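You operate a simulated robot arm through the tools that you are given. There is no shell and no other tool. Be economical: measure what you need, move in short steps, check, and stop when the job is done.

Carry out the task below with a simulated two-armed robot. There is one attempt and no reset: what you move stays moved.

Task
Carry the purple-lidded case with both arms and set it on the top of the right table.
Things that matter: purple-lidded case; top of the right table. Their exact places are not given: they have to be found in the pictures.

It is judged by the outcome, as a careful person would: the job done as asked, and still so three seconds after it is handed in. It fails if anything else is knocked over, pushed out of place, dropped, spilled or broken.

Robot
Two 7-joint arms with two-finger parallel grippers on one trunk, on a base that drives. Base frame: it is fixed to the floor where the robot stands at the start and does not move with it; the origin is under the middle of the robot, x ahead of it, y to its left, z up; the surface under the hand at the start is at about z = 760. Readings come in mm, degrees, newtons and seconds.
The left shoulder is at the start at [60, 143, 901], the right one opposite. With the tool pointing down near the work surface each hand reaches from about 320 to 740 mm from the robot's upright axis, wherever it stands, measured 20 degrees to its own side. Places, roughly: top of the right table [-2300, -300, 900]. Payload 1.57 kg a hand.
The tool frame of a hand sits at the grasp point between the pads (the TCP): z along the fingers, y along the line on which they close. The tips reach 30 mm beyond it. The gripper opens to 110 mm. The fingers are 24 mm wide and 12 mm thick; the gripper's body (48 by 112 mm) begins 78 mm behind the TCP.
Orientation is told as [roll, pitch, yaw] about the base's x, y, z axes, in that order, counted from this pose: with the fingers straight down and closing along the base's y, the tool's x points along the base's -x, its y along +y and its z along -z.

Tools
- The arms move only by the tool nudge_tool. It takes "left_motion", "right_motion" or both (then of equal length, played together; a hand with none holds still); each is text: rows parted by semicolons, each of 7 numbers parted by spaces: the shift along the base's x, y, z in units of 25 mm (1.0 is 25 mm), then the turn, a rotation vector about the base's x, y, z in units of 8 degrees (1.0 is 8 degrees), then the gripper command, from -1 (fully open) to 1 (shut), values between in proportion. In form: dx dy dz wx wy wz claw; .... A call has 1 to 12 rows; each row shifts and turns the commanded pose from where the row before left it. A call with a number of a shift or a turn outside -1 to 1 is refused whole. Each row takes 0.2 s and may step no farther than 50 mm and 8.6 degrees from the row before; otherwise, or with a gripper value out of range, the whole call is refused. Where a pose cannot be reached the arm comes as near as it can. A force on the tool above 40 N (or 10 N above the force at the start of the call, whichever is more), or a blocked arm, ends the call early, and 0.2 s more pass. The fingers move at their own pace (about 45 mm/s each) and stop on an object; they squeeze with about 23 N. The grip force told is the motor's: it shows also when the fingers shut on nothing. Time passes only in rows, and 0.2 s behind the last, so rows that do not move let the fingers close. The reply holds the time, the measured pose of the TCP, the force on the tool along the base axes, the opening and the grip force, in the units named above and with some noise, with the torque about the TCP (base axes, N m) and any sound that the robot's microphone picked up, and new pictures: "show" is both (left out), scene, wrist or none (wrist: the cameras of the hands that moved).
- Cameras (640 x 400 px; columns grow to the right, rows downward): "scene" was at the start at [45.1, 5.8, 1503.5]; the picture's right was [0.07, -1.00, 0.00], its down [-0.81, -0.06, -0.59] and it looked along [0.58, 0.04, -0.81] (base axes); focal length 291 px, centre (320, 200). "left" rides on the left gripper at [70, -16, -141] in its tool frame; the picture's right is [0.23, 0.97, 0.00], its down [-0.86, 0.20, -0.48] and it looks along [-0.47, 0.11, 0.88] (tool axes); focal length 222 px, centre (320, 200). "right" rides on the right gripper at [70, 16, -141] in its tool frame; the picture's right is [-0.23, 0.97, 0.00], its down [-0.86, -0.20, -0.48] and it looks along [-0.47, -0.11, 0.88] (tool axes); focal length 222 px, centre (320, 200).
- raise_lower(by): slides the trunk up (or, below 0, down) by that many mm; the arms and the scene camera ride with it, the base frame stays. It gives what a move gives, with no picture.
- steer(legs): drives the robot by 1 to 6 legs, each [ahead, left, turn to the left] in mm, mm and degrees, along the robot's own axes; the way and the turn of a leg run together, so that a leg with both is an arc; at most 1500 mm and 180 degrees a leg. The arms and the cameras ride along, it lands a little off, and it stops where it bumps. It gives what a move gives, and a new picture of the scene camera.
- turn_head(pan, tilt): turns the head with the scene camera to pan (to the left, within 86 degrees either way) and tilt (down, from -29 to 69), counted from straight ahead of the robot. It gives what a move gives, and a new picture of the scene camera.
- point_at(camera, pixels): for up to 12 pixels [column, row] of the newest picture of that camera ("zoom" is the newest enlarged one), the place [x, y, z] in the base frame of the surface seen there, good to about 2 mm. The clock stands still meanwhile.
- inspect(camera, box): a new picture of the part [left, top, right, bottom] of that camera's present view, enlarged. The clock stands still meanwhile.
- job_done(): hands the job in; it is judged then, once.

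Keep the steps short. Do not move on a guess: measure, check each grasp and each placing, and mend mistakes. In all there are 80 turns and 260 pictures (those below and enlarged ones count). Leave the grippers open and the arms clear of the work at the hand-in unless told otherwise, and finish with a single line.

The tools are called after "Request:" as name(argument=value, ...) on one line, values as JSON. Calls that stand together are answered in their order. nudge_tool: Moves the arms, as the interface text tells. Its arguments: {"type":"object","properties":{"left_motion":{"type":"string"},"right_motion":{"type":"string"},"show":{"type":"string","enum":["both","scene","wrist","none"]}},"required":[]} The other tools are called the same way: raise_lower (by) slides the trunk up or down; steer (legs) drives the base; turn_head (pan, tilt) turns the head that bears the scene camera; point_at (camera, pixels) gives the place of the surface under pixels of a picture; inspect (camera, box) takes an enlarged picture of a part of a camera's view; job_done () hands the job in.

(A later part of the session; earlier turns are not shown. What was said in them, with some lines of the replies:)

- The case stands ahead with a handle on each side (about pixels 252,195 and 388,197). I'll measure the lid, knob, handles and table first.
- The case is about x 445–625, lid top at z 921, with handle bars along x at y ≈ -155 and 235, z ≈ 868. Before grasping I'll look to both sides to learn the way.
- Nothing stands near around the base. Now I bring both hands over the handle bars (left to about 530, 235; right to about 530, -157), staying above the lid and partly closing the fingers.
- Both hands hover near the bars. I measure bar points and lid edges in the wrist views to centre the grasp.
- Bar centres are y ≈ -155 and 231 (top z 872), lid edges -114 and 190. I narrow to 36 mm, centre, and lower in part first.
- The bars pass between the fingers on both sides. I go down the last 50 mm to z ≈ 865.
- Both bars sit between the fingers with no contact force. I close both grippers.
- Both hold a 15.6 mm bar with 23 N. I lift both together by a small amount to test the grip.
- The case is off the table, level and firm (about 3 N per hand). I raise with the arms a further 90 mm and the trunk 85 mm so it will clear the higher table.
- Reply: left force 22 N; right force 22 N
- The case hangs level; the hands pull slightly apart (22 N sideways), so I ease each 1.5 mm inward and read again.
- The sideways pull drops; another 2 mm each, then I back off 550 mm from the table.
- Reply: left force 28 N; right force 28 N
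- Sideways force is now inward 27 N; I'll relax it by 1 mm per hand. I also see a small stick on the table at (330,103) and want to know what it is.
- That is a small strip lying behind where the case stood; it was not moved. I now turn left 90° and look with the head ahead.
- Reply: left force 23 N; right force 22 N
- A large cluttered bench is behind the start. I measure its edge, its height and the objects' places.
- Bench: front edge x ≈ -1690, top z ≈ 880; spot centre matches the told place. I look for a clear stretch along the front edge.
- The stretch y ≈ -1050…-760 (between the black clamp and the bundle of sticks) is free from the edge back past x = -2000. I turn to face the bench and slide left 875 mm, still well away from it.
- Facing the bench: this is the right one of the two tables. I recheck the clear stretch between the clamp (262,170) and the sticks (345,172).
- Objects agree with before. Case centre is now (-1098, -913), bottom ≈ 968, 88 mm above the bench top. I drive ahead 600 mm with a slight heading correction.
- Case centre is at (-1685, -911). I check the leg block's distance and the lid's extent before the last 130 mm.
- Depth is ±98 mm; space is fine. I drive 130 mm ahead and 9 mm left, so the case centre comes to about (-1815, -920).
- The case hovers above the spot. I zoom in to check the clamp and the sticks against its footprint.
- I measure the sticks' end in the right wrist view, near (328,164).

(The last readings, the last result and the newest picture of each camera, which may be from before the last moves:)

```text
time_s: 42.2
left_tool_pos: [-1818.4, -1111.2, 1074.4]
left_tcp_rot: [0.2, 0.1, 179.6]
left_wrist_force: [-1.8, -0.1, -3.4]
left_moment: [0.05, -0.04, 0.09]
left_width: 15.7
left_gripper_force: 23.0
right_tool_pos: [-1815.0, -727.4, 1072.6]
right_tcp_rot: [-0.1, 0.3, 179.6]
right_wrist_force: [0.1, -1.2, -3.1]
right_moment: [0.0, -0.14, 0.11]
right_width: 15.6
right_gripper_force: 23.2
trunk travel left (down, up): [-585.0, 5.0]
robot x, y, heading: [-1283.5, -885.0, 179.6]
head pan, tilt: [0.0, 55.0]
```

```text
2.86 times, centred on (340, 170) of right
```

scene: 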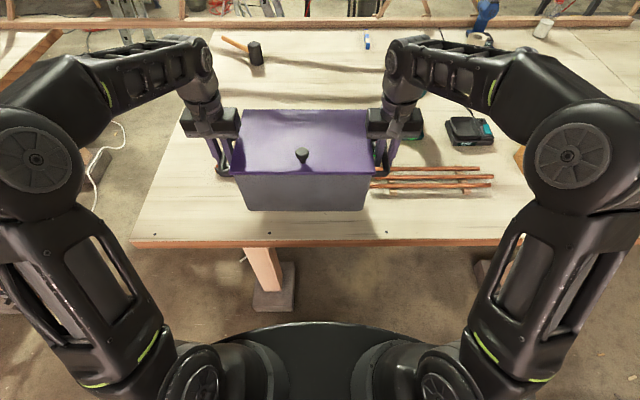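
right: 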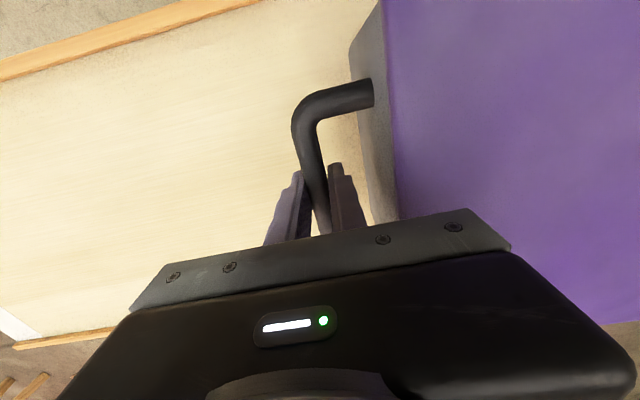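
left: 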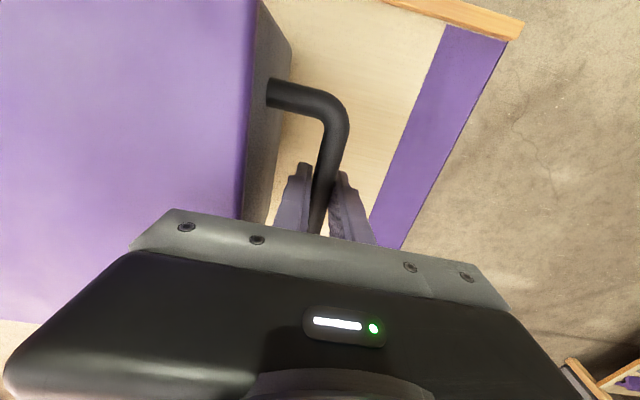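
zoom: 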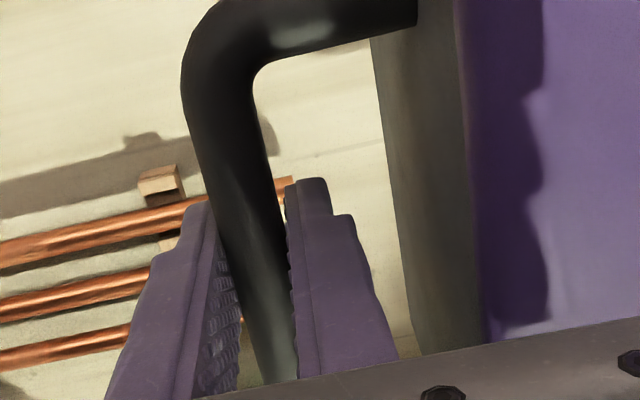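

Request:
point_at(camera="zoom", pixels=[[288, 181], [275, 186], [340, 160], [390, 310], [415, 350], [425, 340]])

```text
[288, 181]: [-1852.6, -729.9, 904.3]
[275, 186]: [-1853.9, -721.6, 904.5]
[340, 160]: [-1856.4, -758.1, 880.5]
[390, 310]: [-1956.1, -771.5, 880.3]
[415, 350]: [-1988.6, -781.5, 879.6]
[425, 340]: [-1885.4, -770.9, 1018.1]
```

Sticks end at y -731, case wall at -771: 40 mm free. I lower with the trunk by 75 mm, then check.

Request:
raise_lower(by=-75)

Request:
inspect(camera="scene", box=[180, 90, 420, 240])

```text
time_s: 43.3
left_tool_pos: [-1815.9, -1111.4, 999.7]
left_tcp_rot: [0.2, 0.0, 179.5]
left_wrist_force: [-0.4, 0.6, -3.1]
left_moment: [0.01, -0.06, 0.09]
left_width: 15.7
left_gripper_force: 23.1
right_tool_pos: [-1812.8, -726.4, 999.1]
right_tcp_rot: [-0.1, 0.0, 179.6]
right_wrist_force: [0.6, -0.7, -3.1]
right_moment: [0.0, -0.01, 0.12]
right_width: 15.7
right_gripper_force: 22.5
trunk travel left (down, up): [-510.0, 80.0]
robot x, y, heading: [-1283.8, -883.6, 179.3]
head pan, tilt: [0.0, 55.0]
```

```text
2.67 times, centred on (300, 165) of scene
```

zoom: 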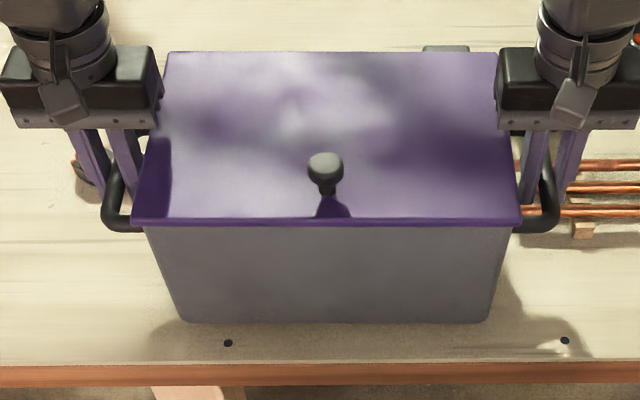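

About 14 mm above the top. I lower both arms in small steps and watch the vertical force.

Request:
nudge_tool(left_motion="0 0 -0.15 0 0 0 1;0 0 -0.15 0 0 0 1;0 0 -0.15 0 0 0 1;0 0 0 0 0 0 1", right_motion="0 0 -0.15 0 0 0 1;0 0 -0.15 0 0 0 1;0 0 -0.15 0 0 0 1;0 0 0 0 0 0 1", show="none")

```text
time_s: 44.3
left_tool_pos: [-1816.2, -1111.1, 988.4]
left_tcp_rot: [0.2, 0.1, 179.6]
left_wrist_force: [-0.2, -3.7, -3.4]
left_moment: [-0.01, -0.02, 0.02]
left_width: 15.7
left_gripper_force: 23.3
right_tool_pos: [-1813.9, -725.8, 986.5]
right_tcp_rot: [-0.1, 0.0, 179.4]
right_wrist_force: [0.4, 3.2, -4.1]
right_moment: [0.02, 0.0, 0.13]
right_width: 15.6
right_gripper_force: 22.6
trunk travel left (down, up): [-510.0, 80.0]
robot x, y, heading: [-1282.2, -887.6, 179.5]
head pan, tilt: [0.0, 55.0]
```

Still hanging; 1 mm steps further.

Request:
nudge_tool(left_motion="0 0 -0.06 0 0 0 1;0 0 -0.06 0 0 0 1;0 0 0 0 0 0 1", right_motion="0 0 -0.05 0 0 0 1;0 0 -0.05 0 0 0 1;0 0 0 0 0 0 1", show="none")

```text
time_s: 45.1
left_tool_pos: [-1816.4, -1112.7, 986.1]
left_tcp_rot: [0.2, -0.2, 179.7]
left_wrist_force: [-1.4, -7.1, -3.0]
left_moment: [-0.01, 0.69, 0.16]
left_width: 15.7
left_gripper_force: 22.6
right_tool_pos: [-1813.0, -726.4, 986.8]
right_tcp_rot: [-0.1, -0.1, 179.4]
right_wrist_force: [1.5, 8.0, 5.1]
right_moment: [0.0, 0.0, 0.23]
right_width: 16.0
right_gripper_force: 22.5
trunk travel left (down, up): [-510.0, 80.0]
robot x, y, heading: [-1283.1, -882.1, 179.7]
head pan, tilt: [0.0, 55.0]
```

The right side touches (+5 N). I lower the left another 1.5 mm.

Request:
nudge_tool(left_motion="0 0 -0.04 0 0 0 1;0 0 -0.03 0 0 0 1;0 0 0 0 0 0 1", right_motion="0 0 0 0 0 0 1;0 0 0 0 0 0 1;0 0 0 0 0 0 1", show="none")

```text
time_s: 45.9
left_tool_pos: [-1815.1, -1110.9, 986.3]
left_tcp_rot: [0.3, -0.2, 179.6]
left_wrist_force: [-1.9, -14.8, 16.9]
left_moment: [-0.06, -0.31, 0.0]
left_width: 15.6
left_gripper_force: 23.1
right_tool_pos: [-1813.2, -728.4, 984.9]
right_tcp_rot: [-0.1, -0.2, 179.4]
right_wrist_force: [-4.4, 12.1, 7.1]
right_moment: [0.01, -0.11, 0.12]
right_width: 15.7
right_gripper_force: 23.1
trunk travel left (down, up): [-510.0, 80.0]
robot x, y, heading: [-1285.5, -884.4, 179.4]
head pan, tilt: [0.0, 55.0]
```

Both sides now press on the table, so the case stands. I open the grippers to 36 mm together.

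Request:
nudge_tool(left_motion="0 0 0 0 0 0 0.7;0 0 0 0 0 0 0.345;0 0 0 0 0 0 0.345;0 0 0 0 0 0 0.345", right_motion="0 0 0 0 0 0 0.7;0 0 0 0 0 0 0.345;0 0 0 0 0 0 0.345;0 0 0 0 0 0 0.345")

```text
time_s: 46.9
left_tool_pos: [-1815.2, -1109.6, 983.9]
left_tcp_rot: [0.2, 0.0, 179.6]
left_wrist_force: [0.7, -0.8, 0.3]
left_moment: [-0.02, -0.01, 0.02]
left_width: 36.0
left_gripper_force: 0.0
right_tool_pos: [-1815.2, -727.1, 985.4]
right_tcp_rot: [-0.1, 0.0, 179.5]
right_wrist_force: [-0.2, 0.0, 0.2]
right_moment: [0.01, 0.0, 0.01]
right_width: 36.1
right_gripper_force: 0.0
trunk travel left (down, up): [-510.0, 80.0]
robot x, y, heading: [-1284.6, -888.6, 179.4]
head pan, tilt: [0.0, 55.0]
```

scene: 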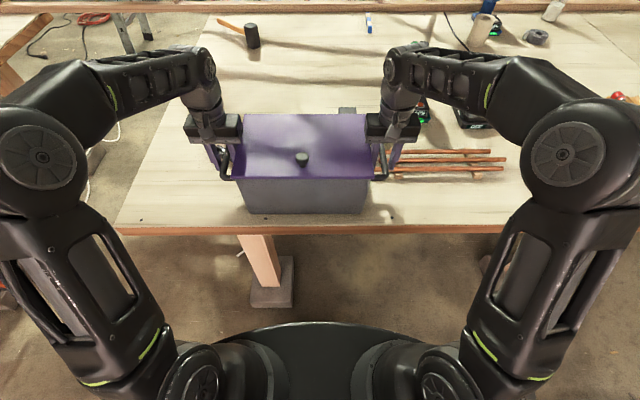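
right: 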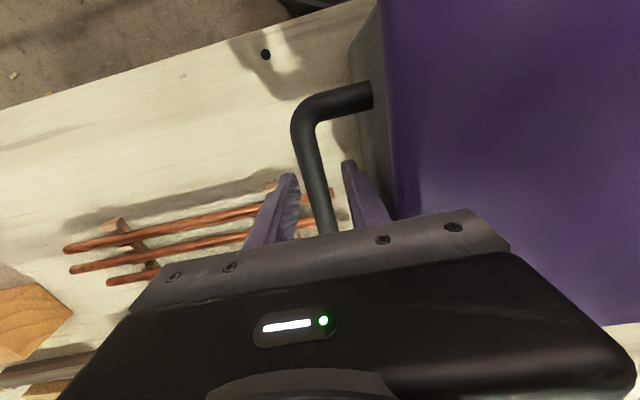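
left: 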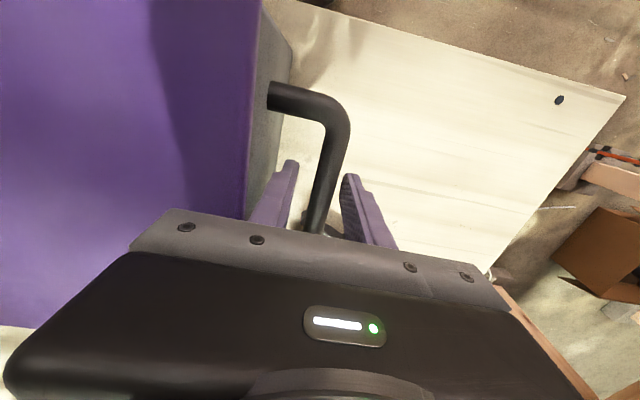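

Released with no force, the bars centred between the fingers. I rise 100 mm straight up.

Request:
nudge_tool(left_motion="0 0 0.5 0 0 0 0.345;0 0 0.5 0 0 0 0.345;0 0 0.7 0 0 0 0.345;0 0 0.7 0 0 0 0.345;0 0 0.8 0 0 0 0.345;0 0 0.8 0 0 0 0.345", right_motion="0 0 0.5 0 0 0 0.345;0 0 0.5 0 0 0 0.345;0 0 0.7 0 0 0 0.345;0 0 0.7 0 0 0 0.345;0 0 0.8 0 0 0 0.345;0 0 0.8 0 0 0 0.345", show="scene")

Request:
steer(legs=[[-450, 0, 0]])

```text
time_s: 48.3
left_tool_pos: [-1816.4, -1109.7, 1075.6]
left_tcp_rot: [0.2, -0.1, 179.5]
left_wrist_force: [-0.6, 0.1, -0.3]
left_moment: [0.01, 0.01, -0.02]
left_width: 36.0
left_gripper_force: 0.0
left hand out of reach, approached as far as the arm can: row 6
right_tool_pos: [-1813.4, -726.2, 1075.4]
right_tcp_rot: [0.0, 0.0, 179.5]
right_wrist_force: [-0.5, 0.0, 0.1]
right_moment: [0.02, -0.04, -0.04]
right_width: 36.1
right_gripper_force: 0.2
right hand out of reach, approached as far as the arm can: row 6
trunk travel left (down, up): [-510.0, 80.0]
robot x, y, heading: [-1282.7, -887.0, 179.4]
head pan, tilt: [0.0, 55.0]
```

scene: 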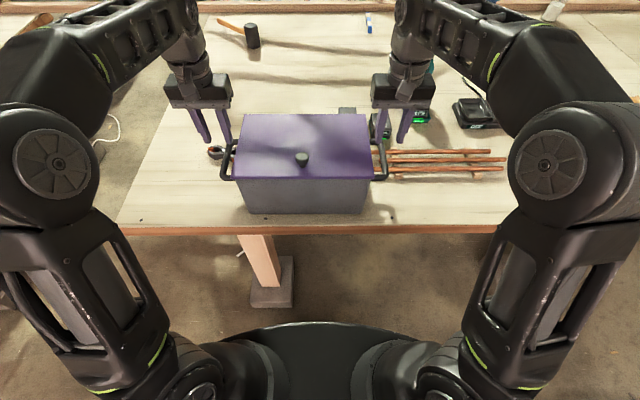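

```text
time_s: 51.1
left_tool_pos: [-1364.9, -1109.5, 1076.4]
left_tcp_rot: [0.2, -0.1, 178.9]
left_wrist_force: [0.0, -0.3, -0.3]
left_moment: [-0.02, 0.0, 0.03]
left_width: 35.9
left_gripper_force: 0.0
right_tool_pos: [-1358.0, -727.2, 1075.8]
right_tcp_rot: [0.0, 0.0, 178.8]
right_wrist_force: [0.4, 0.1, -0.2]
right_moment: [0.01, 0.01, 0.03]
right_width: 36.1
right_gripper_force: 0.0
trunk travel left (down, up): [-510.0, 80.0]
robot x, y, heading: [-828.9, -894.6, 178.6]
head pan, tilt: [0.0, 55.0]
```

scene: 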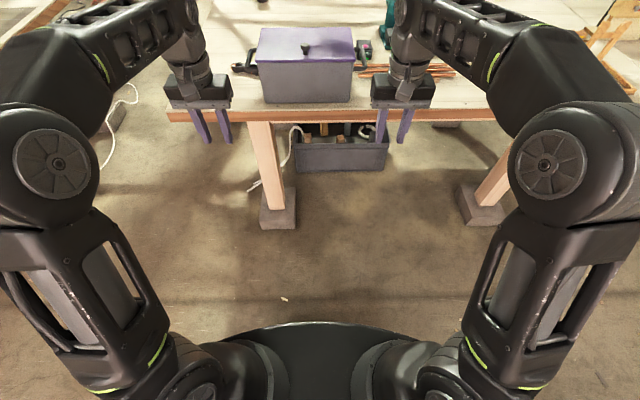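

The hands are clear. I open the grippers fully and take a last look at the case and its neighbours.

Request:
nudge_tool(left_motion="0 0 0 0 0 0 -1;0 0 0 0 0 0 -1;0 0 0 0 0 0 -1;0 0 0 0 0 0 -1;0 0 0 0 0 0 -1", right_motion="0 0 0 0 0 0 -1;0 0 0 0 0 0 -1;0 0 0 0 0 0 -1;0 0 0 0 0 0 -1;0 0 0 0 0 0 -1", show="none")

Request:
turn_head(pan=0, tilt=35)

Request:
inspect(camera="scene", box=[200, 100, 440, 250])

```text
time_s: 52.3
left_tool_pos: [-1365.1, -1111.7, 1076.1]
left_tcp_rot: [0.3, -0.2, 178.9]
left_wrist_force: [1.3, 0.1, 1.2]
left_moment: [-0.03, -0.03, 0.01]
left_width: 109.8
left_gripper_force: 0.0
right_tool_pos: [-1358.2, -727.8, 1075.2]
right_tcp_rot: [-0.2, 0.0, 178.8]
right_wrist_force: [-0.2, 0.0, -0.4]
right_moment: [0.01, 0.0, 0.01]
right_width: 109.7
right_gripper_force: 0.2
trunk travel left (down, up): [-510.0, 80.0]
robot x, y, heading: [-831.9, -888.6, 178.8]
head pan, tilt: [0.0, 55.0]
```

```text
time_s: 53.1
left_tool_pos: [-1365.4, -1110.8, 1075.1]
left_tcp_rot: [0.2, -0.1, 178.9]
left_wrist_force: [0.5, -0.8, -0.2]
left_moment: [-0.03, -0.01, 0.0]
left_width: 110.2
left_gripper_force: 0.0
right_tool_pos: [-1358.3, -726.4, 1076.3]
right_tcp_rot: [0.0, 0.0, 178.8]
right_wrist_force: [0.2, -0.4, 0.3]
right_moment: [0.02, 0.0, 0.01]
right_width: 110.1
right_gripper_force: 0.0
trunk travel left (down, up): [-510.0, 80.0]
robot x, y, heading: [-826.5, -889.2, 178.9]
head pan, tilt: [0.0, 35.0]
```

scene: 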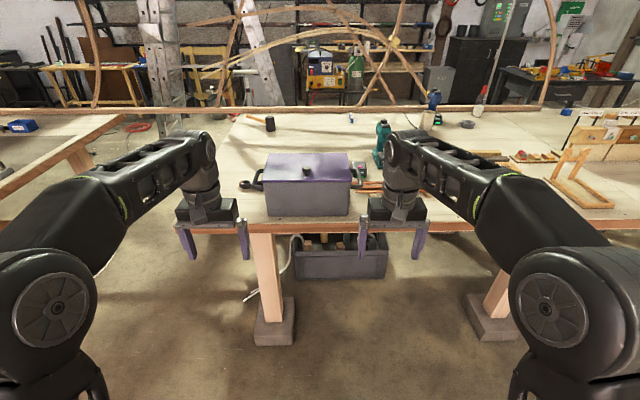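

```text
2.67 times, centred on (320, 175) of scene
```

zoom: 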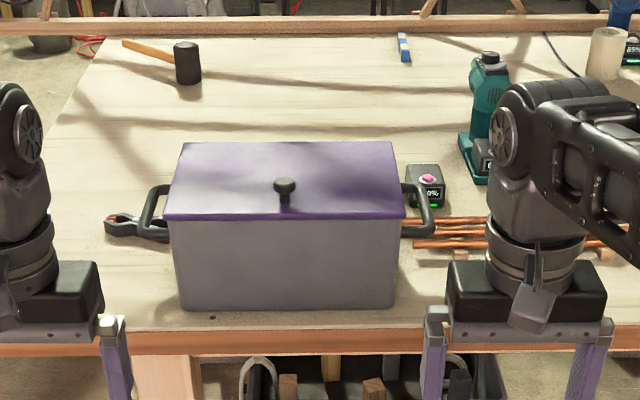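

The case stands flat, well inside the edge, and its neighbours look untouched. A quick check of the clamp's place, then hand-in.

Request:
point_at(camera="zoom", pixels=[[108, 222], [150, 232], [285, 160], [285, 308], [440, 245]])

```text
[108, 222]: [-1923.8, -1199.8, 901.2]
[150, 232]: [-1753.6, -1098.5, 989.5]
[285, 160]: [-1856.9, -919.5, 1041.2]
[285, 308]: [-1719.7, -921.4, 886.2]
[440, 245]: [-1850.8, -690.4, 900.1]
```

The clamp is where it was (-1924, -1200) and the sticks too; the case stands on the bench. Handing in.

Request:
job_done()

```text
The job is handed in.
```

The purple-lidded case was carried with both arms and now stands flat on the right table's top, with nothing else moved, grippers open and arms clear.
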